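You operate a simulated robot arm through the tools that you are given. There is no shell and no other tool. Be economical: measure what you need, move in short steps, check, and stop when the job is done.

You run a simulated two-armed robot. Do the job below in one go: nothing can be reset, and whatever is moved stays where it is left.

Task
Pick up the yellow scoop with one hand, pass it to the other hand and put it on the top of the gauge table.
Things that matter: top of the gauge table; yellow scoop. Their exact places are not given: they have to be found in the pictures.

Only the result counts: the job must be done as asked and must still hold three seconds after the hand-in. Knocking over, shifting, dropping, spilling or breaking anything else fails it.

Robot
Two 7-joint arms with two-finger parallel grippers on one trunk, on a base that drives. Base frame: it is fixed to the floor where the robot stands at the start and does not move with it; the origin is under the middle of the robot, x ahead of it, y to its left, z up; the surface under the hand at the start is at about z = 800. Lengths are in mm, angles in rad, forces in N, time in s.
The left shoulder is at the start at [106, 174, 1059], the right one opposite. With the tool pointing down near the work surface each hand reaches from about 360 to 760 mm from the robot's upright axis, wherever it stands, measured 20 degrees to its own side. Places, roughly: top of the gauge table (124x24 cm) [-1840, -200, 800]. Payload 3.6 kg a hand.
The TCP of each hand is the grasp point between the finger pads, 30 mm short of the fingertips. In the tool frame z runs along the fingers and y along their closing line. The gripper opens to 110 mm. The fingers are 20 mm wide and 10 mm thick; the gripper's body (48 by 112 mm) begins 55 mm behind the TCP.
Orientation is told as [roll, pitch, yaw] about the base's x, y, z axes, in that order, counted from this pose: with the fingers straight down and closing along the base's y, the tool's x points along the base's -x, its y along +y and its z along -z.

Tools
- The arms move only by the tool play_rows. It takes "left_motion", "right_motion" or both (then of equal length, played together; a hand with none holds still); each is a list of rows, each an object of numbers (a shift or turn left out is 0, a gripper value left out holds the last): "dx", "dy", "dz": the shift along the tool's x, y, z in units of 300 mm (1.0 is 300 mm); "wx", "wy", "wz": the turn, a rotation vector about the tool's x, y, z in units of 60 degrees (1.0 is 60 degrees). In form: [{"dx": .., "dy": .., "dz": .., "wx": .., "wy": .., "wz": ..}, ...]. A call has 1 to 20 rows; each row is the pose to reach, as a shift and turn from the pose commanded when the call began, along the tool's axes at that moment. "left_fingers" and "right_fingers" are, for a hand that has rows, the closure in counts, from 0 (fully open) to 255 (shut), set as the call begins (left out, the last holds). A call with a number of a shift or a turn outside -1 to 1 is refused whole. A row lasts 0.2 s, in which the tool goes at most 50 mm and 0.15 rad; a call with a longer step from one row to the next is refused whole, and so is a gripper value outside its range. A pose out of reach is approached as far as the arm can. The call stops where the force on the tool passes 40 N (or 10 N more than at its start, if that is more) or the arm is blocked; 0.2 s more then pass. Each finger travels about 153 mm/s and halts on what it meets, pressing with about 30 N; the grip force reading is that of the motor and also rises with nothing between the fingers. The clock runs only during rows and for 0.2 s after the last one: add rows that repeat a pose to give the fingers time. The reply holds the time, the measured pose of the TCP, the force on the tool along the base axes, the opening and the grip force, in the units named above and with some noise, with the torque about the TCP (base axes, N m) and any sound that the robot's microphone picked up.
- Cameras (640 x 400 px; columns grow to the right, rows downward): "scene" is now at [214.3, -4.8, 1235]; the picture's right is [-0.05, -1.00, -0.00], its down [-0.54, 0.03, -0.84] and it looks along [0.84, -0.04, -0.54] (base axes); focal length 214 px, centre (320, 200). "left" rides on the left gripper at [72, -17, -103] in its tool frame; the picture's right is [0.23, 0.97, 0.00], its down [-0.76, 0.18, -0.62] and it looks along [-0.61, 0.14, 0.78] (tool axes); focal length 222 px, centre (320, 200). "right" rides on the right gripper at [72, 17, -103] in its tool frame; the picture's right is [-0.23, 0.97, 0.00], its down [-0.76, -0.18, -0.62] and it looks along [-0.61, -0.14, 0.78] (tool axes); focal length 222 px, centre (320, 200).
- snapshot(camera): a new picture of that camera. No time passes.
- slide_trunk(by): slides the trunk up (or, below 0, down) by that many mm; the arms and the scene camera ride with it, the base frame stays. It gives what a move gives, with no picture.
- roll_base(legs): drives the robot by 1 to 6 legs, each [ahead, left, turn to the left] in mm, mm and rad, along the robot's own axes; the way and the turn of a leg run together, so that a leg with both is an arc; at most 1500 mm and 3.142 rad a leg. The arms and the cameras ride along, it lands a little off, and it stops where it bumps. It gives what a move gives.
- aim_head(pan, tilt): turns the head with the scene camera to pan (to the left, within 1.501 rad either way) and tilt (down, from -0.506 to 1.204), counted from straight ahead of the robot. It gives what a move gives.
- measure_at(camera, pixels): for up to 12 pixels [column, row] of the newest picture of that camera ("zoom" is the newest enlarged one), the place [x, y, z] in the base frame of the surface seen there, good to about 2 mm. No time passes.
- zoom(camera, box): a new picture of the part [left, top, right, bottom] of that camera's present view, enlarged. No time passes.
- finish_job(): hands the job in; it is judged then, once.

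Keep the steps short. Do not move on a guess: measure, check each grasp and each placing, and mend mistakes. In all there are 80 turns and 78 pictures (those below and enlarged ones count). Leave the grippers open and the arms clear of the work at the hand-in unless told otherwise, and finish with a single line.

The tools are called after "Emit:" as a command line: name --argument value ..., lists and objects as JSON in quotes. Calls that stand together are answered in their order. play_rows: Moves the arms, as the interface text tells. Its arguments: {"type":"object","properties":{"left_motion":{"type":"array"},"left_fingers":{"type":"number"},"right_motion":{"type":"array"},"right_fingers":{"type":"number"}},"required":[]} The other tools are called the same way: slide_trunk (by) slides the trunk up or down; roll_base (legs) drives the base; aim_head (pan, tilt) turns the head that bears the scene camera; snapshot (camera) takes a picture; measure_at (camera, pixels) gives the place of the surface under pixels of a picture; zoom (camera, box) takes an enlarged picture of a part of a camera's view; finish_job () hands the job in.

At the start:

```text
clock: 0.0
left_position: [375.7, 128.3, 1098.5]
left_tool_rot: [0.0, -0.016, 0.0]
left_contact_force: [0.7, 0.6, 0.3]
left_moment: [-0.02, -0.04, 0.0]
left_finger_gap: 110.1
left_grip_force: 0.2
right_position: [337.9, -210.1, 1127.3]
right_tool_rot: [-0.002, -0.015, 0.001]
right_contact_force: [-1.0, 0.0, -0.6]
right_moment: [0.0, -0.03, 0.0]
right_finger_gap: 110.3
right_grip_force: 0.1
trunk travel left (down, up): [-175.0, 588.0]
robot x, y, heading: [-2.1, -0.8, -0.001]
head pan, tilt: [-0.047, 0.583]
```

scene: 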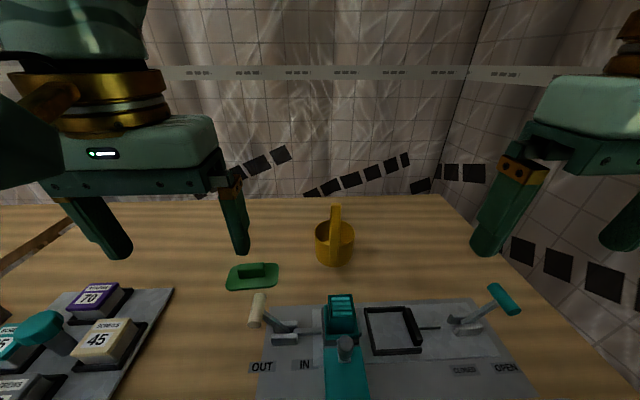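
right: 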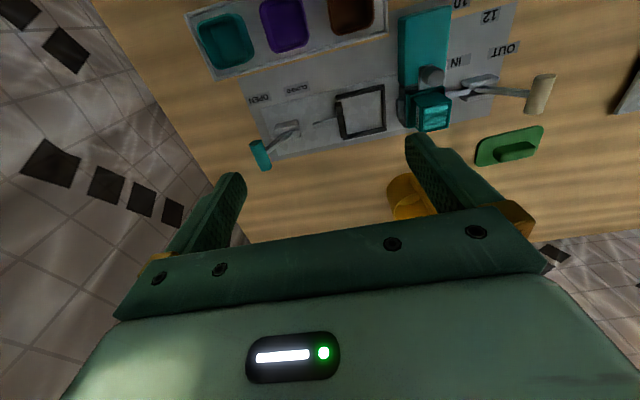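
left: 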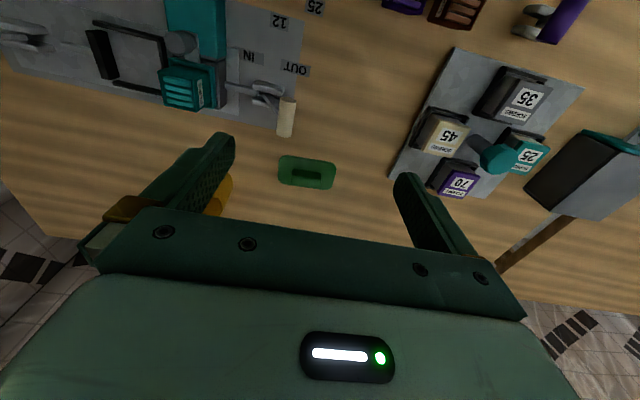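

I see the yellow scoop near scene pixel (335,240). I'll enlarge that area to measure it.

Emit:
zoom --camera "scene" --box '[285, 190, 385, 280]'

Emit:
zoom --camera "right" --box '[370, 130, 550, 250]'

Emit:
measure_at --camera "scene" --pixels '[[335, 210], [335, 225], [335, 250], [334, 262], [318, 240], [352, 240], [318, 228], [352, 228], [345, 275], [250, 268], [258, 300], [342, 300]]'

```text
4.44 times, centred on (335, 235) of scene
```

zoom: 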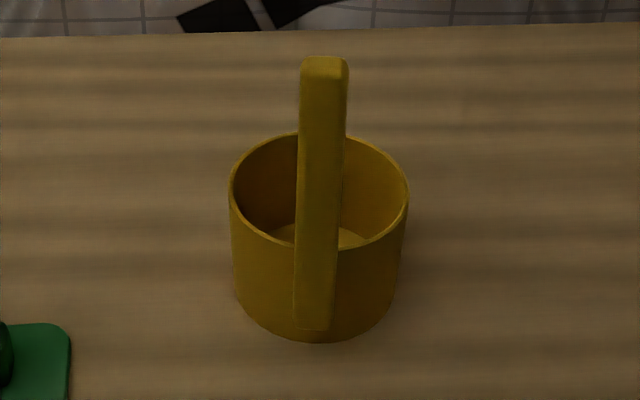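

```text
3.33 times, centred on (460, 190) of right
```

zoom: 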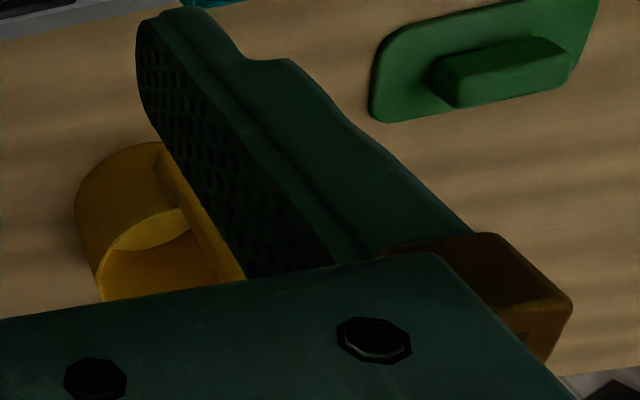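

```text
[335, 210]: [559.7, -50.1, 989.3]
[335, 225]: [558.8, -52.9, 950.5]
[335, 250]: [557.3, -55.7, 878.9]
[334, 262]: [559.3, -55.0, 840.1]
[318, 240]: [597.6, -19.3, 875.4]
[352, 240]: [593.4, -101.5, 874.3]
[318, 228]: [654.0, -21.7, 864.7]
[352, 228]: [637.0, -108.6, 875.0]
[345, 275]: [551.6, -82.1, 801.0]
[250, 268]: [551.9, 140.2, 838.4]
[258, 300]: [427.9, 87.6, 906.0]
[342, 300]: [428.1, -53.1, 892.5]
```

The handle is a vertical bar on the cup's near side, and I need its top and width. I'll re-enlarge and measure the handle edges, its top and the cup's inside.

Emit:
zoom --camera "scene" --box '[285, 190, 385, 280]'

Emit:
measure_at --camera "zoom" --pixels '[[324, 61], [324, 68], [324, 75], [303, 100], [344, 100], [300, 200], [337, 200], [298, 310], [330, 310], [350, 240], [370, 180], [315, 240]]'

```text
4.44 times, centred on (335, 235) of scene
```

zoom: 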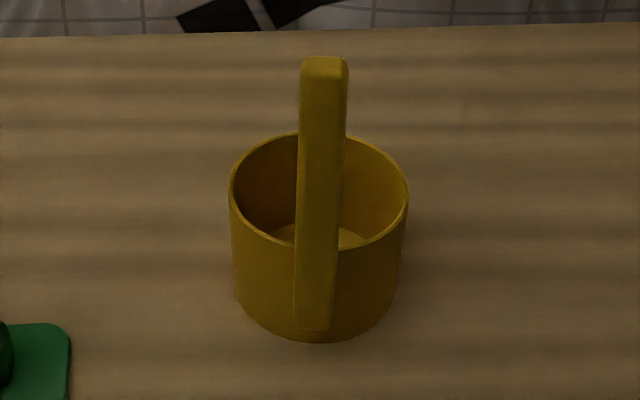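

```text
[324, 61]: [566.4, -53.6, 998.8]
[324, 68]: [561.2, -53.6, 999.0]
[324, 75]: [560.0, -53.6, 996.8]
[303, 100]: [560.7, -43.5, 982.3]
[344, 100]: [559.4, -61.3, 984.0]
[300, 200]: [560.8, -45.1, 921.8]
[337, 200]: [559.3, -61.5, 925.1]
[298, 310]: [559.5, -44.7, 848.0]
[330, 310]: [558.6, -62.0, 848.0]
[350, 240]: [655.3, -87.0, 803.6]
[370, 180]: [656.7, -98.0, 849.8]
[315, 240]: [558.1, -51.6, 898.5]
```

The handle spans x 559–569, y −63…−44 and its top is at z 999; the cup rim is at about z 880 and the cup looks empty. The right hand will take the handle's upper end from above, closing along x. First I'll move partway and turn 60°.

Emit:
play_rows --right_motion '[{"dx": -0.047, "dy": 0.033, "wz": -0.125}, {"dx": -0.094, "dy": 0.067, "wz": -0.25}, {"dx": -0.14, "dy": 0.1, "wz": -0.375}, {"dx": -0.187, "dy": 0.133, "wz": -0.5}, {"dx": -0.233, "dy": 0.167, "wz": -0.625}, {"dx": -0.28, "dy": 0.2, "wz": -0.75}, {"dx": -0.327, "dy": 0.233, "wz": -0.875}, {"dx": -0.373, "dy": 0.267, "wz": -1.0}]' --right_fingers 0

```text
clock: 1.8
left_position: [376.6, 128.1, 1097.1]
left_tool_rot: [0.0, -0.016, 0.0]
left_contact_force: [-0.8, -0.1, 0.3]
left_moment: [0.03, -0.02, 0.0]
left_finger_gap: 109.8
left_grip_force: 0.0
right_position: [380.1, -141.8, 1016.2]
right_tool_rot: [-0.098, -0.085, 0.808]
right_contact_force: [0.4, 0.1, -0.8]
right_moment: [-0.01, 0.01, -0.03]
right_finger_gap: 110.1
right_grip_force: 0.0
right hand out of reach, approached as far as the arm can: row 3, 4, 5, 6, 7, 8
trunk travel left (down, up): [-175.0, 588.0]
robot x, y, heading: [0.7, 0.2, 0.0]
head pan, tilt: [-0.047, 0.583]
```

The arm couldn't reach so high (z 1127 is above the shoulder), so it dipped to 1016 with yaw only 0.81. I'll raise the trunk 200 mm to bring the work lower relative to the shoulders.

Emit:
slide_trunk --by 200

```text
clock: 4.0
left_position: [391.5, 128.3, 1290.7]
left_tool_rot: [0.0, 0.002, 0.0]
left_contact_force: [-0.5, -0.1, 0.2]
left_moment: [0.01, 0.02, 0.0]
left_finger_gap: 110.0
left_grip_force: 0.1
right_position: [331.1, -141.3, 1272.2]
right_tool_rot: [-0.228, -0.213, 0.821]
right_contact_force: [-0.2, 0.9, 0.2]
right_moment: [-0.01, 0.0, 0.0]
right_finger_gap: 109.9
right_grip_force: 0.0
trunk travel left (down, up): [-375.0, 388.0]
robot x, y, heading: [-1.9, -0.4, -0.002]
head pan, tilt: [-0.047, 0.583]
```

The right hand is now tilted and at z 1272. I'll move it down 150 mm along its tool axis and read where it lands.

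Emit:
play_rows --right_motion '[{"dz": 0.13}, {"dz": 0.26}, {"dz": 0.39}, {"dz": 0.5}, {"dz": 0.5}, {"dz": 0.5}]'

```text
clock: 5.4
left_position: [391.9, 127.8, 1290.6]
left_tool_rot: [0.002, 0.001, -0.001]
left_contact_force: [0.0, -0.2, 1.0]
left_moment: [0.01, -0.03, -0.02]
left_finger_gap: 110.0
left_grip_force: 0.0
right_position: [378.6, -142.9, 1127.6]
right_tool_rot: [-0.229, -0.213, 0.821]
right_contact_force: [0.4, -0.4, 0.1]
right_moment: [0.01, -0.01, -0.01]
right_finger_gap: 110.0
right_grip_force: 0.0
trunk travel left (down, up): [-375.0, 388.0]
robot x, y, heading: [-2.9, -1.8, 0.002]
head pan, tilt: [-0.047, 0.583]
```

The command is now tracking the true pose. Next I'll straighten the tool to vertical with yaw 90° while moving to about (500, −100, 1127).

Emit:
play_rows --right_motion '[{"dx": -0.053, "dy": -0.025, "dz": 0.018, "wx": -0.041, "wy": 0.016, "wz": -0.105}, {"dx": -0.106, "dy": -0.05, "dz": 0.035, "wx": -0.081, "wy": 0.032, "wz": -0.209}, {"dx": -0.159, "dy": -0.075, "dz": 0.053, "wx": -0.122, "wy": 0.048, "wz": -0.314}, {"dx": -0.212, "dy": -0.099, "dz": 0.07, "wx": -0.162, "wy": 0.064, "wz": -0.419}, {"dx": -0.265, "dy": -0.124, "dz": 0.088, "wx": -0.203, "wy": 0.08, "wz": -0.524}, {"dx": -0.318, "dy": -0.149, "dz": 0.105, "wx": -0.243, "wy": 0.096, "wz": -0.628}, {"dx": -0.371, "dy": -0.174, "dz": 0.123, "wx": -0.284, "wy": 0.112, "wz": -0.733}, {"dx": -0.371, "dy": -0.174, "dz": 0.123, "wx": -0.284, "wy": 0.112, "wz": -0.733}]'

```text
clock: 7.2
left_position: [389.8, 127.2, 1291.2]
left_tool_rot: [0.0, 0.0, -0.002]
left_contact_force: [0.0, -0.7, 0.5]
left_moment: [0.01, 0.0, 0.04]
left_finger_gap: 109.8
left_grip_force: 0.0
right_position: [362.0, -139.5, 1017.2]
right_tool_rot: [-0.148, -0.038, 1.454]
right_contact_force: [0.2, -0.4, -0.8]
right_moment: [0.01, -0.01, -0.02]
right_finger_gap: 110.1
right_grip_force: 0.1
right hand out of reach, approached as far as the arm can: row 2, 3, 4, 5, 6, 7, 8
trunk travel left (down, up): [-375.0, 388.0]
robot x, y, heading: [-0.3, 0.3, -0.003]
head pan, tilt: [-0.047, 0.583]
```

It fell short again, with x at 362 instead of 500. I'll look at the arm before trying another way.

Emit:
snapshot --camera "scene"

```text
71 pictures are left
```

scene: 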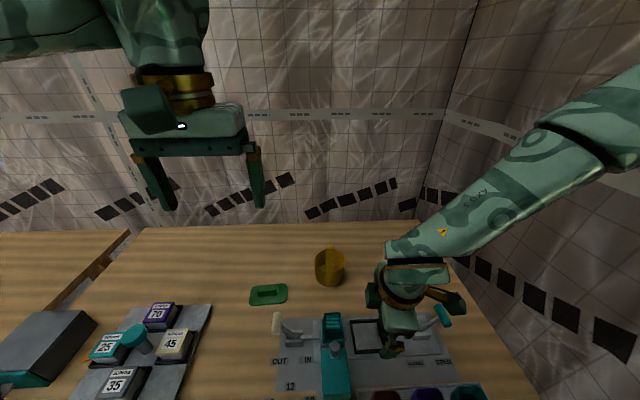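

The right arm is folded with its elbow out. From here I'll test a plain move forward (+x, tool −y) with a small lift.

Emit:
play_rows --right_motion '[{"dy": -0.1, "dz": -0.05}, {"dy": -0.2, "dz": -0.1}, {"dy": -0.3, "dz": -0.15}, {"dy": -0.4, "dz": -0.2}, {"dy": -0.4, "dz": -0.2}]'

```text
clock: 8.4
left_position: [390.7, 128.7, 1292.1]
left_tool_rot: [0.001, 0.001, -0.001]
left_contact_force: [0.3, -0.6, 0.7]
left_moment: [-0.01, -0.01, 0.0]
left_finger_gap: 110.0
left_grip_force: 0.1
right_position: [361.6, -138.6, 1017.4]
right_tool_rot: [-0.146, -0.037, 1.452]
right_contact_force: [-0.2, -0.1, 0.0]
right_moment: [-0.03, 0.04, 0.01]
right_finger_gap: 109.8
right_grip_force: 0.0
right hand out of reach, approached as far as the arm can: row 1, 2, 3, 4, 5
trunk travel left (down, up): [-375.0, 388.0]
robot x, y, heading: [-2.9, 3.2, -0.002]
head pan, tilt: [-0.047, 0.583]
```

It's at a joint limit, so yaw +90° doesn't suit this arm. I'll turn back most of the way towards yaw 0 and lift about 90 mm.

Emit:
play_rows --right_motion '[{"dz": -0.04, "wx": -0.008, "wy": 0.011, "wz": 0.121}, {"dz": -0.08, "wx": -0.016, "wy": 0.023, "wz": 0.242}, {"dz": -0.12, "wx": -0.023, "wy": 0.034, "wz": 0.363}, {"dz": -0.16, "wx": -0.031, "wy": 0.046, "wz": 0.483}, {"dz": -0.2, "wx": -0.039, "wy": 0.057, "wz": 0.604}, {"dz": -0.24, "wx": -0.047, "wy": 0.068, "wz": 0.725}, {"dz": -0.28, "wx": -0.054, "wy": 0.08, "wz": 0.846}, {"dz": -0.3, "wx": -0.062, "wy": 0.091, "wz": 0.967}]'

```text
clock: 10.2
left_position: [391.9, 127.3, 1291.1]
left_tool_rot: [0.0, 0.0, 0.0]
left_contact_force: [-0.1, 0.0, -0.2]
left_moment: [0.03, 0.03, 0.01]
left_finger_gap: 110.0
left_grip_force: 0.1
right_position: [351.2, -139.3, 1100.0]
right_tool_rot: [-0.035, -0.035, 0.433]
right_contact_force: [0.5, -0.1, -0.2]
right_moment: [0.04, -0.01, 0.03]
right_finger_gap: 110.1
right_grip_force: 0.1
trunk travel left (down, up): [-375.0, 388.0]
robot x, y, heading: [-2.8, -1.4, 0.001]
head pan, tilt: [-0.047, 0.583]
```

Back on track at yaw 0.43. Next I'll turn the other way (to about yaw −0.46) while going forward to (500, −90, 1100).

Emit:
play_rows --right_motion '[{"dx": -0.075, "dy": -0.009, "wz": 0.121}, {"dx": -0.15, "dy": -0.017, "wz": 0.243}, {"dx": -0.223, "dy": -0.026, "wz": 0.364}, {"dx": -0.297, "dy": -0.034, "wz": 0.486}, {"dx": -0.371, "dy": -0.043, "wz": 0.607}, {"dx": -0.446, "dy": -0.051, "wz": 0.729}, {"dx": -0.52, "dy": -0.06, "wz": 0.85}, {"dx": -0.52, "dy": -0.06, "wz": 0.85}]'

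```text
clock: 12.0
left_position: [391.4, 127.4, 1292.5]
left_tool_rot: [-0.001, -0.001, 0.001]
left_contact_force: [0.0, 0.3, 0.4]
left_moment: [0.03, 0.0, 0.0]
left_finger_gap: 109.9
left_grip_force: 0.1
right_position: [498.5, -93.0, 1106.7]
right_tool_rot: [0.005, -0.051, -0.456]
right_contact_force: [-0.2, 0.0, 0.6]
right_moment: [-0.04, -0.03, -0.03]
right_finger_gap: 110.0
right_grip_force: 0.0
trunk travel left (down, up): [-375.0, 388.0]
robot x, y, heading: [-1.8, 1.6, 0.004]
head pan, tilt: [-0.047, 0.583]
```

Good tracking. I'll continue the turn towards yaw −90° and move over the handle at (564.5, −53), staying high.

Emit:
play_rows --right_motion '[{"dx": -0.017, "dy": 0.027, "wz": 0.125}, {"dx": -0.035, "dy": 0.054, "wz": 0.25}, {"dx": -0.052, "dy": 0.081, "wz": 0.375}, {"dx": -0.07, "dy": 0.108, "wz": 0.5}, {"dx": -0.087, "dy": 0.135, "wz": 0.625}, {"dx": -0.104, "dy": 0.162, "wz": 0.75}, {"dx": -0.122, "dy": 0.189, "wz": 0.875}, {"dx": -0.139, "dy": 0.216, "wz": 1.0}, {"dx": -0.139, "dy": 0.216, "wz": 1.0}]'

```text
clock: 14.0
left_position: [391.8, 127.2, 1290.9]
left_tool_rot: [0.002, 0.0, -0.001]
left_contact_force: [0.0, -0.3, -0.5]
left_moment: [0.02, -0.02, 0.0]
left_finger_gap: 110.1
left_grip_force: 0.2
right_position: [564.6, -52.7, 1108.4]
right_tool_rot: [0.045, -0.02, -1.504]
right_contact_force: [-0.6, 0.6, -0.2]
right_moment: [-0.01, 0.02, -0.02]
right_finger_gap: 110.1
right_grip_force: 0.1
trunk travel left (down, up): [-375.0, 388.0]
robot x, y, heading: [-1.1, -0.7, -0.002]
head pan, tilt: [-0.047, 0.583]
```

It's over the handle. I'll make a small tilt and yaw correction, then check it in the pictures.

Emit:
play_rows --right_motion '[{"wx": 0.043, "wy": 0.019, "wz": 0.064}, {"wx": 0.043, "wy": 0.019, "wz": 0.064}]'

Emit:
snapshot --camera "right"

Emit:
snapshot --camera "scene"

```text
clock: 14.6
left_position: [392.5, 127.8, 1290.6]
left_tool_rot: [0.0, -0.001, 0.002]
left_contact_force: [0.1, 0.2, -0.4]
left_moment: [0.01, -0.03, 0.0]
left_finger_gap: 109.8
left_grip_force: 0.0
right_position: [565.4, -51.4, 1110.1]
right_tool_rot: [0.001, 0.001, -1.572]
right_contact_force: [-0.6, -0.3, 0.5]
right_moment: [-0.02, 0.02, 0.02]
right_finger_gap: 110.2
right_grip_force: 0.0
trunk travel left (down, up): [-375.0, 388.0]
robot x, y, heading: [-1.1, 2.6, 0.006]
head pan, tilt: [-0.047, 0.583]
```

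```text
70 pictures are left
```

right: 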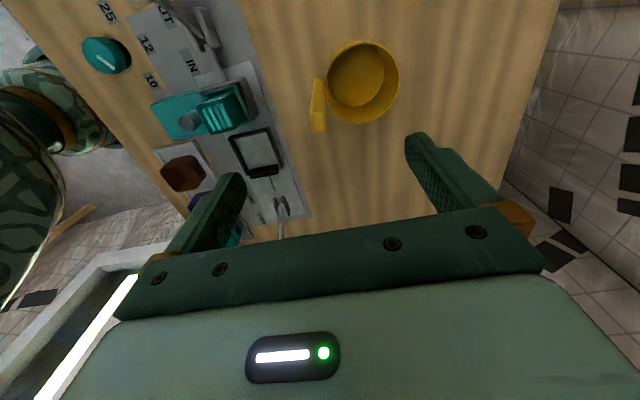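

```text
69 pictures are left
```

scene: 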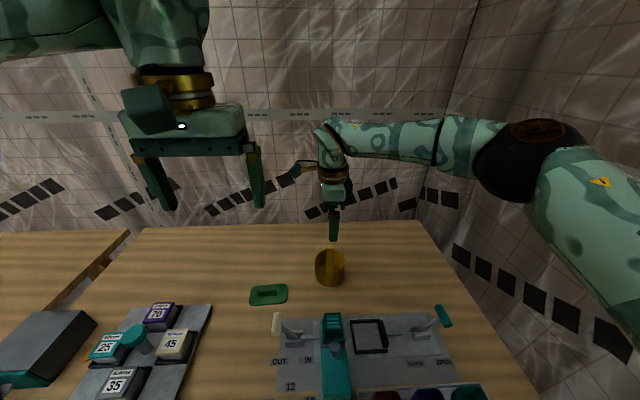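

The cup is empty and the handle shows at right-camera (319,105). I'll measure it closely from here.

Emit:
zoom --camera "right" --box '[290, 30, 420, 140]'

Emit:
measure_at --camera "right" --pixels '[[319, 82], [319, 90], [318, 105], [318, 115], [318, 128], [325, 128], [313, 120], [325, 105], [345, 45], [397, 85]]'

```text
3.64 times, centred on (355, 85) of right
```

zoom: 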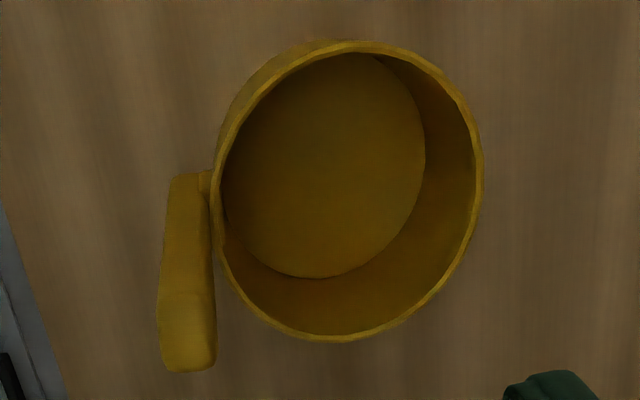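

```text
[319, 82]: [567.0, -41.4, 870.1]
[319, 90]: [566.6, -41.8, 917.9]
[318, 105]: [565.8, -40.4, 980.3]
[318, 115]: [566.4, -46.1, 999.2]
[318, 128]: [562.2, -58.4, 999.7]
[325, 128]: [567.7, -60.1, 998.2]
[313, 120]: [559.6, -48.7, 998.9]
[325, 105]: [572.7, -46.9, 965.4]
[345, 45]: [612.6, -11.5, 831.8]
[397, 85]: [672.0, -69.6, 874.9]
```

The handle centre is about (566, −52), its top is at 999, and the TCP is at (565.4, −51.4). I'll go down 125 mm to z≈985 with the fingers open, then close.

Emit:
play_rows --right_motion '[{"dz": 0.1}, {"dz": 0.2}, {"dz": 0.3}, {"dz": 0.38}, {"dz": 0.417}, {"dz": 0.417}]' --right_fingers 0

Emit:
play_rows --right_motion '[{"dz": 0}, {"dz": 0}, {"dz": 0}, {"dz": 0}, {"dz": 0}]' --right_fingers 255

Emit:
zoom --camera "scene" --box '[260, 150, 400, 300]'

```text
clock: 16.0
left_position: [392.1, 127.9, 1290.6]
left_tool_rot: [-0.001, 0.0, 0.001]
left_contact_force: [0.5, 0.4, 0.2]
left_moment: [0.0, -0.01, -0.03]
left_finger_gap: 109.9
left_grip_force: 0.1
right_position: [564.7, -50.5, 983.5]
right_tool_rot: [0.002, 0.001, -1.57]
right_contact_force: [-0.2, 1.2, 1.1]
right_moment: [-0.01, 0.0, 0.0]
right_finger_gap: 110.0
right_grip_force: 0.0
trunk travel left (down, up): [-375.0, 388.0]
robot x, y, heading: [0.3, -1.3, -0.001]
head pan, tilt: [-0.047, 0.583]
```

```text
clock: 17.2
left_position: [392.3, 127.4, 1290.7]
left_tool_rot: [0.0, 0.002, 0.001]
left_contact_force: [0.6, 0.2, 0.0]
left_moment: [0.04, 0.01, -0.02]
left_finger_gap: 109.8
left_grip_force: 0.0
right_position: [566.2, -52.0, 984.6]
right_tool_rot: [0.002, 0.0, -1.569]
right_contact_force: [-0.5, 0.8, 0.0]
right_moment: [0.12, 0.03, 0.05]
right_finger_gap: 15.8
right_grip_force: 30.3
trunk travel left (down, up): [-375.0, 388.0]
robot x, y, heading: [-0.2, 2.7, 0.005]
head pan, tilt: [-0.047, 0.583]
```

```text
2.67 times, centred on (330, 225) of scene
```

zoom: 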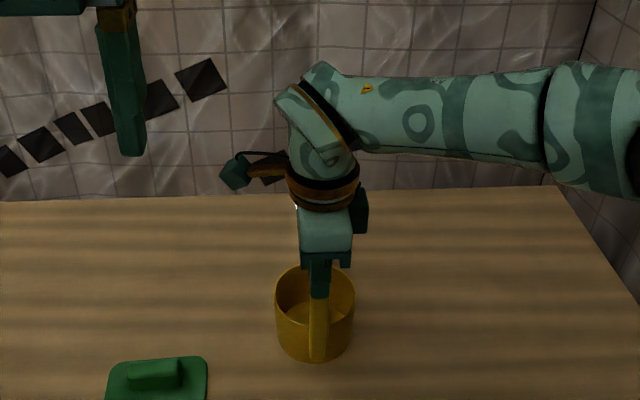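

The grasp holds at 15.8 mm and 30 N. Now I'll lift 145 mm and check that the scoop comes along.

Emit:
play_rows --right_motion '[{"dz": -0.05}, {"dz": -0.13}, {"dz": -0.22}, {"dz": -0.31}, {"dz": -0.4}, {"dz": -0.48}, {"dz": -0.48}]'

Emit:
snapshot --camera "scene"

```text
clock: 18.8
left_position: [391.3, 128.4, 1290.3]
left_tool_rot: [0.0, 0.001, 0.0]
left_contact_force: [-1.1, 0.4, 0.6]
left_moment: [-0.04, -0.01, -0.04]
left_finger_gap: 109.8
left_grip_force: 0.0
right_position: [565.1, -51.9, 1128.6]
right_tool_rot: [0.0, 0.001, -1.57]
right_contact_force: [0.6, -0.5, -1.0]
right_moment: [0.0, 0.05, -0.02]
right_finger_gap: 15.7
right_grip_force: 30.3
trunk travel left (down, up): [-375.0, 388.0]
robot x, y, heading: [-1.5, 0.1, 0.002]
head pan, tilt: [-0.047, 0.583]
```

```text
66 pictures are left
```

scene: 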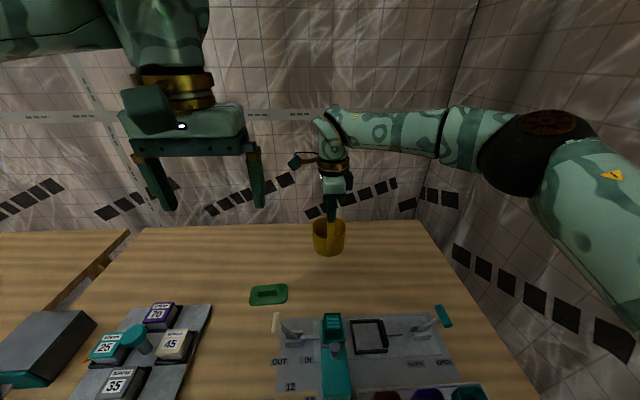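

The scoop is up. Next I'll turn the right hand back towards yaw 0, which swings the cup to the left side. At the same time the left hand pitches 60° forward and lowers to (400, 100, 1180), well clear.

Emit:
play_rows --right_motion '[{"wz": -0.1}, {"wz": -0.2}, {"wz": -0.3}, {"wz": -0.4}, {"wz": -0.5}, {"wz": -0.6}, {"wz": -0.7}, {"wz": -0.8}, {"wz": -0.8}]' --left_motion '[{"dx": -0.004, "dy": -0.011, "dz": 0.046, "wy": -0.125}, {"dx": -0.008, "dy": -0.023, "dz": 0.092, "wy": -0.25}, {"dx": -0.011, "dy": -0.035, "dz": 0.138, "wy": -0.375}, {"dx": -0.015, "dy": -0.046, "dz": 0.184, "wy": -0.5}, {"dx": -0.019, "dy": -0.058, "dz": 0.23, "wy": -0.625}, {"dx": -0.023, "dy": -0.07, "dz": 0.276, "wy": -0.75}, {"dx": -0.026, "dy": -0.081, "dz": 0.322, "wy": -0.875}, {"dx": -0.03, "dy": -0.093, "dz": 0.367, "wy": -1.0}, {"dx": -0.03, "dy": -0.093, "dz": 0.367, "wy": -1.0}]' --left_fingers 0

```text
clock: 20.8
left_position: [407.8, 94.9, 1182.2]
left_tool_rot: [-0.004, -1.047, 0.004]
left_contact_force: [-0.1, 1.2, -0.4]
left_moment: [0.0, -0.02, -0.02]
left_finger_gap: 110.2
left_grip_force: 0.0
left hand out of reach, approached as far as the arm can: row 8, 9
right_position: [564.1, -52.1, 1127.6]
right_tool_rot: [0.0, -0.001, -0.731]
right_contact_force: [0.0, 0.6, -0.6]
right_moment: [-0.05, 0.03, -0.03]
right_finger_gap: 15.6
right_grip_force: 30.2
trunk travel left (down, up): [-375.0, 388.0]
robot x, y, heading: [1.8, 0.0, 0.003]
head pan, tilt: [-0.047, 0.583]
```

Both hands followed. I'll finish turning the right hand to yaw 0.

Emit:
play_rows --right_motion '[{"wz": -0.1}, {"wz": -0.2}, {"wz": -0.3}, {"wz": -0.4}, {"wz": -0.5}, {"wz": -0.6}, {"wz": -0.698}, {"wz": -0.698}]'

Emit:
snapshot --camera "scene"

Emit:
snapshot --camera "left"

```text
clock: 22.6
left_position: [409.3, 94.9, 1181.8]
left_tool_rot: [0.001, -1.047, 0.002]
left_contact_force: [0.0, 0.9, 0.4]
left_moment: [0.0, 0.0, 0.0]
left_finger_gap: 110.1
left_grip_force: 0.1
right_position: [565.4, -52.0, 1128.4]
right_tool_rot: [0.001, -0.002, 0.0]
right_contact_force: [0.4, -0.3, -0.6]
right_moment: [-0.05, -0.04, -0.01]
right_finger_gap: 15.5
right_grip_force: 30.3
trunk travel left (down, up): [-375.0, 388.0]
robot x, y, heading: [2.9, 0.3, 0.002]
head pan, tilt: [-0.047, 0.583]
```

```text
65 pictures are left
```

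scene: 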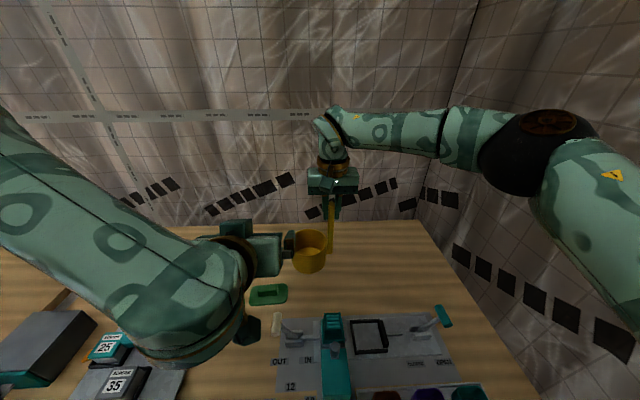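

```text
64 pictures are left
```

left: 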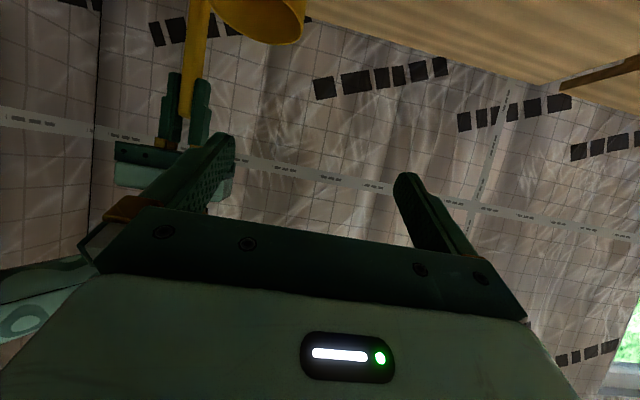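

The left camera sees the handle hanging near (190,60). I'll measure it and the cup rim.

Emit:
measure_at --camera "left" --pixels '[[186, 100], [196, 60], [206, 60], [198, 30], [189, 100], [185, 114], [240, 30], [295, 40], [185, 80], [172, 90]]'

Emit:
zoom --camera "left" --box '[100, 0, 320, 140]'

```text
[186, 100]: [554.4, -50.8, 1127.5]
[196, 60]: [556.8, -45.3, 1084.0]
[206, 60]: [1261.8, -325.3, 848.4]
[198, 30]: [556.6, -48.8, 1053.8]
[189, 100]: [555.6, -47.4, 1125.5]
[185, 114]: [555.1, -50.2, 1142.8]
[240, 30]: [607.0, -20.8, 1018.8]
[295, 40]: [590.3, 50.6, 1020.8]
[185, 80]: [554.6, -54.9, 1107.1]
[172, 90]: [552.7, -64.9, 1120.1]
```

```text
2.86 times, centred on (210, 70) of left
```

zoom: 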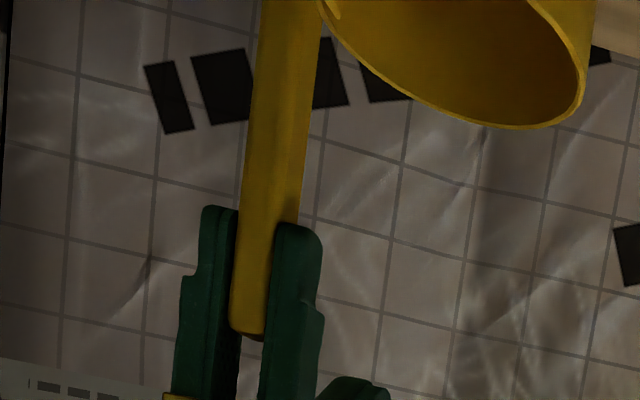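

Handle is confirmed: near face x 556, centre about (566, −51.5), rim at 1020, right fingertips down to 1098. I'll bring the left hand in line, 110 mm short of the grasp.

Emit:
play_rows --left_motion '[{"dx": 0.02, "dy": -0.122}, {"dx": 0.04, "dy": -0.244}, {"dx": 0.06, "dy": -0.366}, {"dx": 0.081, "dy": -0.488}, {"dx": 0.081, "dy": -0.488, "dz": 0.1}, {"dx": 0.081, "dy": -0.488, "dz": 0.2}, {"dx": 0.081, "dy": -0.488, "dz": 0.286}, {"dx": 0.081, "dy": -0.488, "dz": 0.286}]' --left_fingers 0

Emit:
snapshot --camera "left"

Emit:
snapshot --camera "scene"

```text
clock: 24.4
left_position: [470.3, -52.2, 1118.6]
left_tool_rot: [0.001, -1.047, 0.001]
left_contact_force: [0.5, 0.2, 0.4]
left_moment: [0.01, -0.01, 0.0]
left_finger_gap: 109.9
left_grip_force: 0.1
right_position: [564.4, -53.0, 1128.3]
right_tool_rot: [0.001, -0.001, -0.003]
right_contact_force: [0.0, 0.0, -0.6]
right_moment: [-0.08, 0.01, -0.01]
right_finger_gap: 15.4
right_grip_force: 29.4
trunk travel left (down, up): [-375.0, 388.0]
robot x, y, heading: [-0.6, 3.0, -0.004]
head pan, tilt: [-0.047, 0.583]
```

```text
62 pictures are left
```

left: 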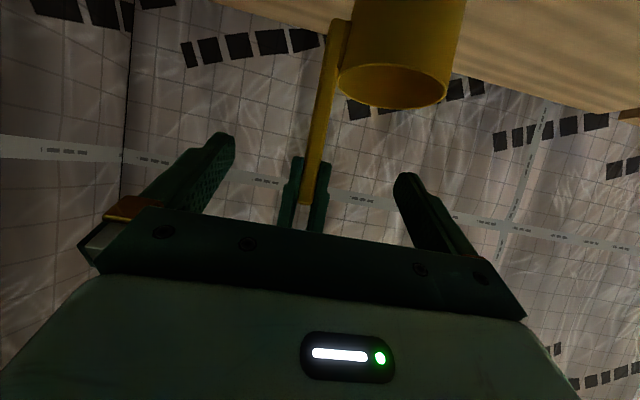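

```text
61 pictures are left
```

scene: 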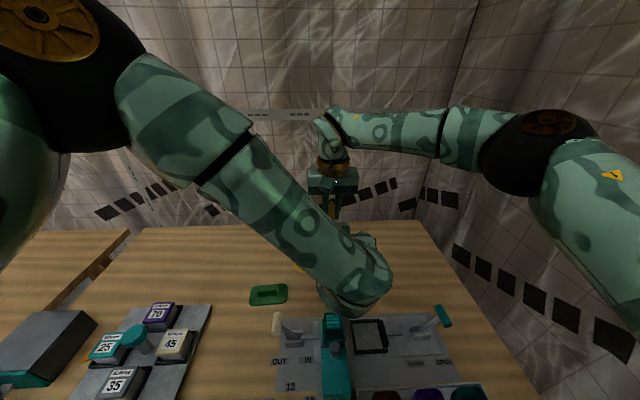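

The handle is centred between the left fingers. I'll advance 110 mm along the tool axis.

Emit:
play_rows --left_motion '[{"dz": 0.08}, {"dz": 0.16}, {"dz": 0.24}, {"dz": 0.31}, {"dz": 0.367}, {"dz": 0.367}]'

Emit:
snapshot --camera "left"

```text
clock: 25.8
left_position: [566.9, -53.6, 1063.4]
left_tool_rot: [0.0, -1.046, 0.0]
left_contact_force: [-0.3, -0.3, 0.6]
left_moment: [0.0, -0.06, 0.0]
left_finger_gap: 110.1
left_grip_force: 0.0
right_position: [565.2, -52.2, 1128.8]
right_tool_rot: [0.001, -0.003, -0.003]
right_contact_force: [-0.1, 1.0, -1.9]
right_moment: [-0.02, -0.01, -0.01]
right_finger_gap: 15.7
right_grip_force: 29.8
trunk travel left (down, up): [-375.0, 388.0]
robot x, y, heading: [1.0, 1.2, -0.002]
head pan, tilt: [-0.047, 0.583]
```

```text
60 pictures are left
```

left: 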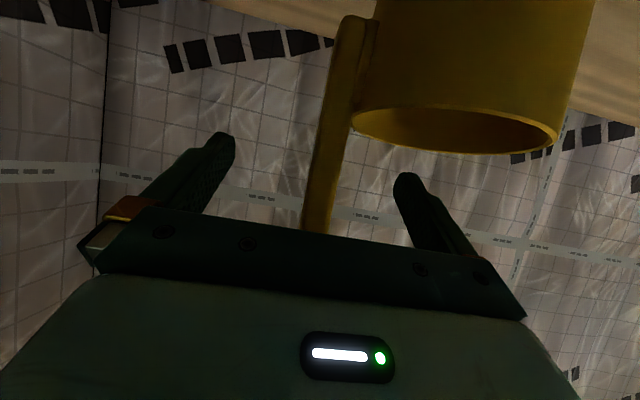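

It's in place with no contact. I'll close the left fingers and check the forces.

Emit:
play_rows --left_motion '[{"dz": 0}, {"dz": 0}, {"dz": 0}, {"dz": 0}, {"dz": 0}]' --left_fingers 255

Emit:
snapshot --camera "left"

```text
clock: 27.0
left_position: [566.1, -52.9, 1063.8]
left_tool_rot: [-0.001, -1.045, 0.002]
left_contact_force: [1.7, 4.4, -1.0]
left_moment: [-0.09, 0.04, -0.06]
left_finger_gap: 15.5
left_grip_force: 29.7
right_position: [564.7, -52.1, 1128.8]
right_tool_rot: [-0.002, -0.001, -0.002]
right_contact_force: [-1.2, -4.3, 1.3]
right_moment: [-0.22, 0.01, -0.02]
right_finger_gap: 15.2
right_grip_force: 29.8
trunk travel left (down, up): [-375.0, 388.0]
robot x, y, heading: [0.6, 1.9, 0.002]
head pan, tilt: [-0.047, 0.583]
```

```text
59 pictures are left
```

left: 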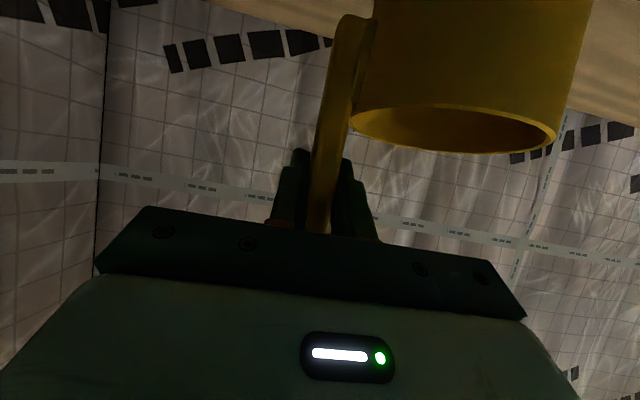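

Both hands hold the handle (15.5 mm, about 30 N). I'll open the right hand and raise it 120 mm.

Emit:
play_rows --right_motion '[{"dz": 0}, {"dz": 0}, {"dz": 0}, {"dz": 0}]' --right_fingers 0

Emit:
play_rows --right_motion '[{"dz": -0.08}, {"dz": -0.16}, {"dz": -0.24}, {"dz": -0.32}, {"dz": -0.4}, {"dz": -0.4}]'

Emit:
snapshot --camera "left"

```text
clock: 28.0
left_position: [565.9, -53.5, 1063.0]
left_tool_rot: [0.0, -1.046, 0.002]
left_contact_force: [-0.2, -0.1, 0.3]
left_moment: [-0.03, 0.01, -0.01]
left_finger_gap: 15.6
left_grip_force: 29.6
right_position: [565.4, -52.1, 1128.5]
right_tool_rot: [0.001, -0.002, -0.001]
right_contact_force: [0.7, 0.1, 0.5]
right_moment: [0.0, 0.0, -0.01]
right_finger_gap: 110.1
right_grip_force: 0.1
trunk travel left (down, up): [-375.0, 388.0]
robot x, y, heading: [1.2, -1.1, 0.0]
head pan, tilt: [-0.047, 0.583]
```

```text
clock: 29.4
left_position: [565.8, -53.7, 1064.9]
left_tool_rot: [0.001, -1.047, 0.002]
left_contact_force: [0.2, -0.2, 0.3]
left_moment: [-0.03, -0.02, -0.04]
left_finger_gap: 15.6
left_grip_force: 29.7
right_position: [554.5, -65.1, 1240.1]
right_tool_rot: [0.0, -0.004, -0.006]
right_contact_force: [-0.8, -0.1, -0.7]
right_moment: [-0.01, 0.02, 0.01]
right_finger_gap: 109.9
right_grip_force: 0.0
right hand out of reach, approached as far as the arm can: row 4, 5, 6
trunk travel left (down, up): [-375.0, 388.0]
robot x, y, heading: [-2.6, -0.4, 0.001]
head pan, tilt: [-0.047, 0.583]
```

```text
58 pictures are left
```

left: 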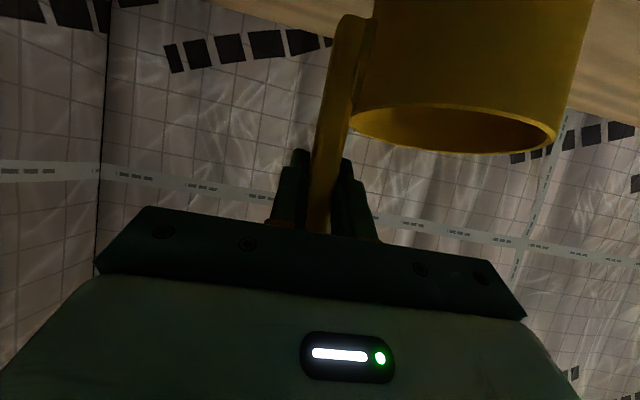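

The scoop is held by the left hand alone. Now I'll move the right hand right and back, and tuck the left hand in towards (420, 80, 1174) for driving.

Emit:
play_rows --right_motion '[{"dy": -0.12}, {"dy": -0.24}, {"dy": -0.36}, {"dy": -0.42, "dx": 0.12}, {"dy": -0.42, "dx": 0.24}, {"dy": -0.42, "dx": 0.36}, {"dy": -0.42, "dx": 0.48}, {"dy": -0.42, "dx": 0.48}]' --left_motion '[{"dx": 0}, {"dx": -0.012, "dy": 0.074, "dz": -0.1}, {"dx": -0.025, "dy": 0.148, "dz": -0.2}, {"dx": -0.037, "dy": 0.221, "dz": -0.3}, {"dx": -0.049, "dy": 0.295, "dz": -0.4}, {"dx": -0.062, "dy": 0.369, "dz": -0.5}, {"dx": -0.074, "dy": 0.443, "dz": -0.6}, {"dx": -0.074, "dy": 0.443, "dz": -0.6}]'

Emit:
snapshot --camera "scene"

Emit:
aim_head --pan 1.5 --tilt 0.4

Emit:
snapshot --camera "scene"

Emit:
aim_head --pan -1.5 --tilt 0.4

Emit:
snapshot --camera "scene"

```text
clock: 31.2
left_position: [423.3, 81.9, 1172.5]
left_tool_rot: [0.001, -1.046, 0.001]
left_contact_force: [0.4, -0.1, -0.8]
left_moment: [0.01, 0.04, 0.0]
left_finger_gap: 15.3
left_grip_force: 30.2
right_position: [412.7, -191.9, 1239.5]
right_tool_rot: [0.0, 0.001, -0.002]
right_contact_force: [0.2, -0.2, -0.5]
right_moment: [0.0, 0.05, -0.01]
right_finger_gap: 109.8
right_grip_force: 0.0
right hand out of reach, approached as far as the arm can: row 1, 2, 3
trunk travel left (down, up): [-375.0, 388.0]
robot x, y, heading: [1.9, -1.3, -0.004]
head pan, tilt: [-0.047, 0.583]
```

```text
57 pictures are left
```

scene: 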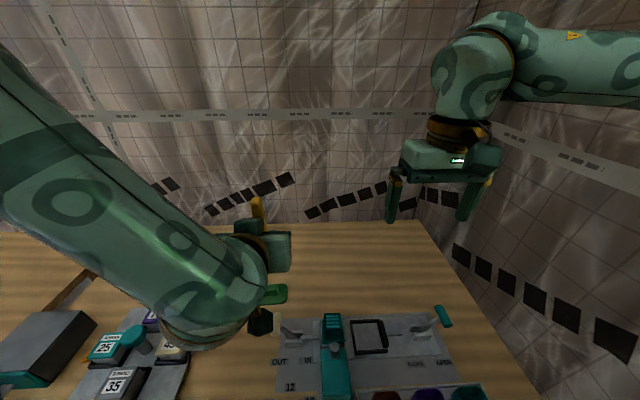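

```text
clock: 32.8
left_position: [423.1, 82.4, 1172.8]
left_tool_rot: [0.0, -1.047, 0.003]
left_contact_force: [-0.1, 0.2, -1.0]
left_moment: [-0.02, -0.01, -0.01]
left_finger_gap: 15.6
left_grip_force: 30.0
right_position: [411.9, -192.9, 1238.8]
right_tool_rot: [0.0, -0.001, -0.001]
right_contact_force: [0.1, 1.0, 0.2]
right_moment: [-0.01, 0.0, 0.03]
right_finger_gap: 109.7
right_grip_force: 0.1
trunk travel left (down, up): [-375.0, 388.0]
robot x, y, heading: [-1.4, 2.7, 0.003]
head pan, tilt: [1.499, 0.4]
```

```text
56 pictures are left
```

scene: 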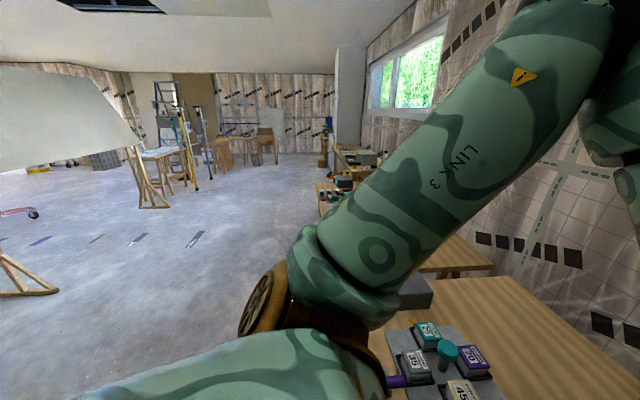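

```text
clock: 35.4
left_position: [423.3, 82.1, 1173.4]
left_tool_rot: [0.001, -1.047, 0.002]
left_contact_force: [-0.6, 0.7, -0.9]
left_moment: [0.0, -0.03, 0.01]
left_finger_gap: 15.8
left_grip_force: 30.3
right_position: [412.7, -190.2, 1239.0]
right_tool_rot: [-0.001, -0.002, -0.002]
right_contact_force: [0.2, -0.6, -0.2]
right_moment: [-0.02, 0.0, 0.0]
right_finger_gap: 110.3
right_grip_force: 0.0
trunk travel left (down, up): [-375.0, 388.0]
robot x, y, heading: [-0.9, -0.4, -0.003]
head pan, tilt: [-1.499, 0.4]
```

```text
55 pictures are left
```

scene: 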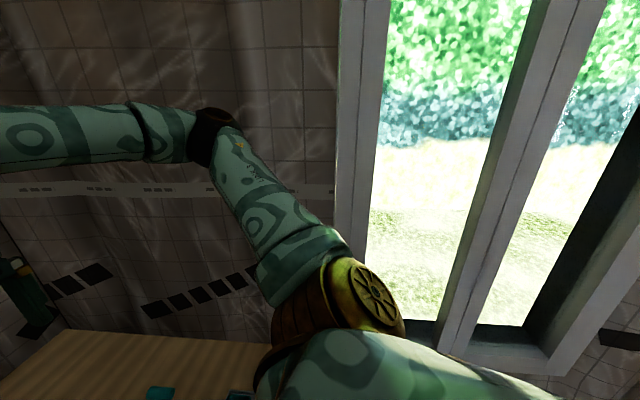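

The window wall is on the right. Before driving I'll measure how far it is, and how far off the room's nearby surfaces are.

Emit:
measure_at --camera "scene" --pixels '[[440, 300], [350, 200], [600, 320], [100, 220], [60, 340], [20, 300], [300, 250]]'

Emit:
roll_base --legs '[[-350, 0, 0]]'

Emit:
snapshot --camera "scene"

```text
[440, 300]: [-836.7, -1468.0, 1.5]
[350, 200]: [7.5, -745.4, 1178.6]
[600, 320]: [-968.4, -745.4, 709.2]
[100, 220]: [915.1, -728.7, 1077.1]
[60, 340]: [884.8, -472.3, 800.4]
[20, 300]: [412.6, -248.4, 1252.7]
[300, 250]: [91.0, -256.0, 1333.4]
```

```text
clock: 37.7
left_position: [71.4, 83.3, 1173.9]
left_tool_rot: [-0.001, -1.046, 0.007]
left_contact_force: [0.2, 0.3, -1.3]
left_moment: [-0.02, -0.01, 0.06]
left_finger_gap: 15.3
left_grip_force: 30.3
right_position: [64.9, -189.2, 1239.8]
right_tool_rot: [0.0, -0.002, 0.005]
right_contact_force: [0.2, 0.1, 0.3]
right_moment: [-0.02, 0.01, 0.0]
right_finger_gap: 110.0
right_grip_force: 0.0
trunk travel left (down, up): [-375.0, 388.0]
robot x, y, heading: [-346.6, -1.7, 0.004]
head pan, tilt: [-1.499, 0.4]
```

```text
54 pictures are left
```

scene: 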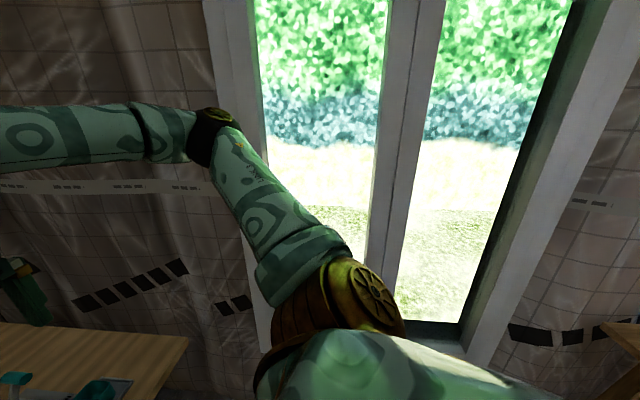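

The right wall is at y≈−745. I'll pan left again to see what's to the left and behind before turning.

Emit:
aim_head --pan 1.5 --tilt 0.5

Emit:
snapshot --camera "scene"

Emit:
measure_at --camera "scene" --pixels '[[30, 100], [100, 110], [130, 130], [150, 180], [20, 250], [200, 200], [60, 220], [320, 150], [10, 180]]'

```text
clock: 40.3
left_position: [72.8, 84.6, 1172.4]
left_tool_rot: [0.0, -1.045, 0.01]
left_contact_force: [-0.4, 0.2, -1.5]
left_moment: [-0.04, 0.0, -0.02]
left_finger_gap: 15.6
left_grip_force: 29.7
right_position: [63.7, -189.0, 1238.2]
right_tool_rot: [0.0, -0.003, 0.005]
right_contact_force: [-0.4, -0.4, 0.7]
right_moment: [0.05, 0.01, 0.04]
right_finger_gap: 110.3
right_grip_force: 0.1
trunk travel left (down, up): [-375.0, 388.0]
robot x, y, heading: [-350.9, -2.0, 0.008]
head pan, tilt: [1.499, 0.499]
```

```text
53 pictures are left
```

scene: 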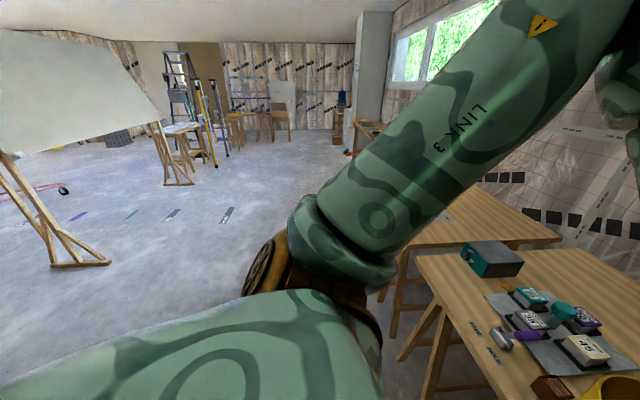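

```text
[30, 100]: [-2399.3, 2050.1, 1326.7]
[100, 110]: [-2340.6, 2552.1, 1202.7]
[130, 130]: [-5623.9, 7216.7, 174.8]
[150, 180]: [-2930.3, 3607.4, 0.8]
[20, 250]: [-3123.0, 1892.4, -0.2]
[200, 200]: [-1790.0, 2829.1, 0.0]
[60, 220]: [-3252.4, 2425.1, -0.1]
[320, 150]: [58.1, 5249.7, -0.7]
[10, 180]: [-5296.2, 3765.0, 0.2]
```

There's open floor on the left. I'll shift to about (−500, 300) and turn left 90°, then look for the gauge table.

Emit:
roll_base --legs '[[-150, 300, 0], [0, 0, 1.57]]'

Emit:
aim_head --pan 1.5 --tilt 0.5

Emit:
snapshot --camera "scene"

```text
clock: 46.3
left_position: [-595.7, 718.9, 1172.4]
left_tool_rot: [0.002, -1.045, 1.602]
left_contact_force: [-0.4, 0.4, -0.7]
left_moment: [-0.02, 0.0, -0.01]
left_finger_gap: 15.3
left_grip_force: 30.5
right_position: [-322.7, 716.0, 1238.6]
right_tool_rot: [0.0, -0.002, 1.595]
right_contact_force: [0.3, 0.2, -0.2]
right_moment: [0.0, 0.0, 0.01]
right_finger_gap: 109.8
right_grip_force: 0.0
trunk travel left (down, up): [-375.0, 388.0]
robot x, y, heading: [-502.0, 294.7, 1.592]
head pan, tilt: [1.499, 0.499]
```

```text
clock: 46.9
left_position: [-594.8, 718.4, 1173.0]
left_tool_rot: [0.0, -1.045, 1.598]
left_contact_force: [-0.4, 0.6, -1.5]
left_moment: [-0.05, -0.02, 0.01]
left_finger_gap: 15.6
left_grip_force: 29.8
right_position: [-321.6, 717.1, 1240.0]
right_tool_rot: [0.0, -0.002, 1.598]
right_contact_force: [0.8, 0.1, -0.2]
right_moment: [0.02, -0.02, 0.01]
right_finger_gap: 109.8
right_grip_force: 0.0
trunk travel left (down, up): [-375.0, 388.0]
robot x, y, heading: [-503.4, 303.2, 1.6]
head pan, tilt: [1.499, 0.499]
```

```text
52 pictures are left
```

scene: 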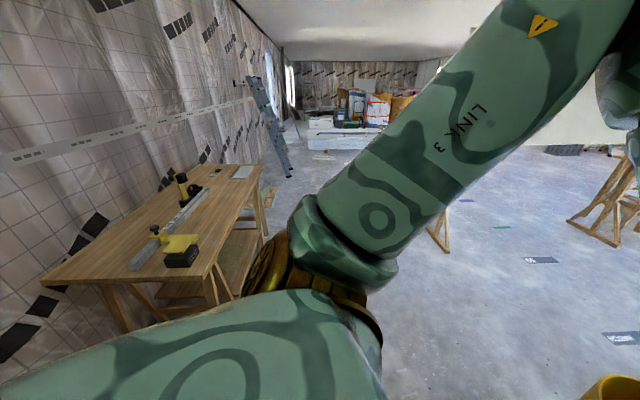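

The gauge table is at left-centre: a wooden top carrying a rail with a yellow slider, and a small grey plate. I'll zoom and measure its corners.

Emit:
zoom --camera "scene" --box '[30, 150, 290, 310]'

Emit:
measure_at --camera "scene" --pixels '[[45, 282], [190, 283], [200, 166], [262, 168], [140, 265], [180, 262], [195, 240], [185, 195], [243, 172], [215, 220], [100, 250], [225, 190]]'

```text
2.46 times, centred on (160, 230) of scene
```

zoom: 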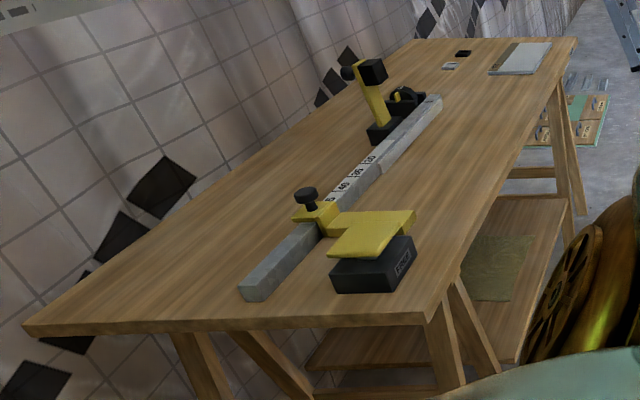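

```text
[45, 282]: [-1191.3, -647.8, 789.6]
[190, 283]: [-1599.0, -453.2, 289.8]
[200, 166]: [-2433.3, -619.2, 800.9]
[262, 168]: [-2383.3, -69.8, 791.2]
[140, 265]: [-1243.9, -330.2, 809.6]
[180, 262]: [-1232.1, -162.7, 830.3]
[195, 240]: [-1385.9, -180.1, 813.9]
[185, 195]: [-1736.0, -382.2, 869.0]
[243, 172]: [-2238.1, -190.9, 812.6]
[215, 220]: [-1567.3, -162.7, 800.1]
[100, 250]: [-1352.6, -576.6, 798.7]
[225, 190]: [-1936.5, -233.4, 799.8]
```

The target strip is the table's front part (y −320…−80); it looks clear between x≈−1500 and −2150. I'll drive away from the table, go left, turn to face it and stop well back at about (−1830, 800).

Emit:
roll_base --legs '[[500, 0, 0], [0, 1330, 0], [0, 0, 3.11]]'

Emit:
aim_head --pan -0.3 --tilt 0.55

Emit:
snapshot --camera "scene"

```text
clock: 63.5
left_position: [-1762.8, 359.7, 1173.2]
left_tool_rot: [0.001, -1.044, -1.582]
left_contact_force: [-0.7, -0.4, -0.8]
left_moment: [-0.03, 0.03, 0.02]
left_finger_gap: 15.4
left_grip_force: 30.1
right_position: [-2037.1, 373.1, 1239.8]
right_tool_rot: [0.0, -0.002, -1.582]
right_contact_force: [-0.1, 0.0, 0.1]
right_moment: [0.03, 0.02, -0.03]
right_finger_gap: 110.1
right_grip_force: 0.1
trunk travel left (down, up): [-375.0, 388.0]
robot x, y, heading: [-1839.5, 779.6, -1.58]
head pan, tilt: [1.499, 0.499]
```

```text
clock: 65.3
left_position: [-1762.2, 359.6, 1171.4]
left_tool_rot: [0.001, -1.047, -1.581]
left_contact_force: [-0.7, -0.7, -0.6]
left_moment: [-0.01, 0.03, 0.04]
left_finger_gap: 15.4
left_grip_force: 30.1
right_position: [-2035.3, 373.3, 1239.2]
right_tool_rot: [0.0, -0.001, -1.583]
right_contact_force: [-0.5, -0.4, -0.2]
right_moment: [0.0, -0.02, 0.02]
right_finger_gap: 110.3
right_grip_force: 0.1
trunk travel left (down, up): [-375.0, 388.0]
robot x, y, heading: [-1838.7, 783.1, -1.582]
head pan, tilt: [-0.3, 0.55]
```

```text
50 pictures are left
```

scene: 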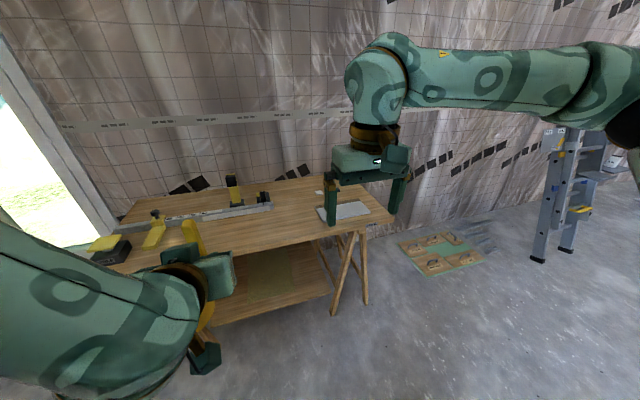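

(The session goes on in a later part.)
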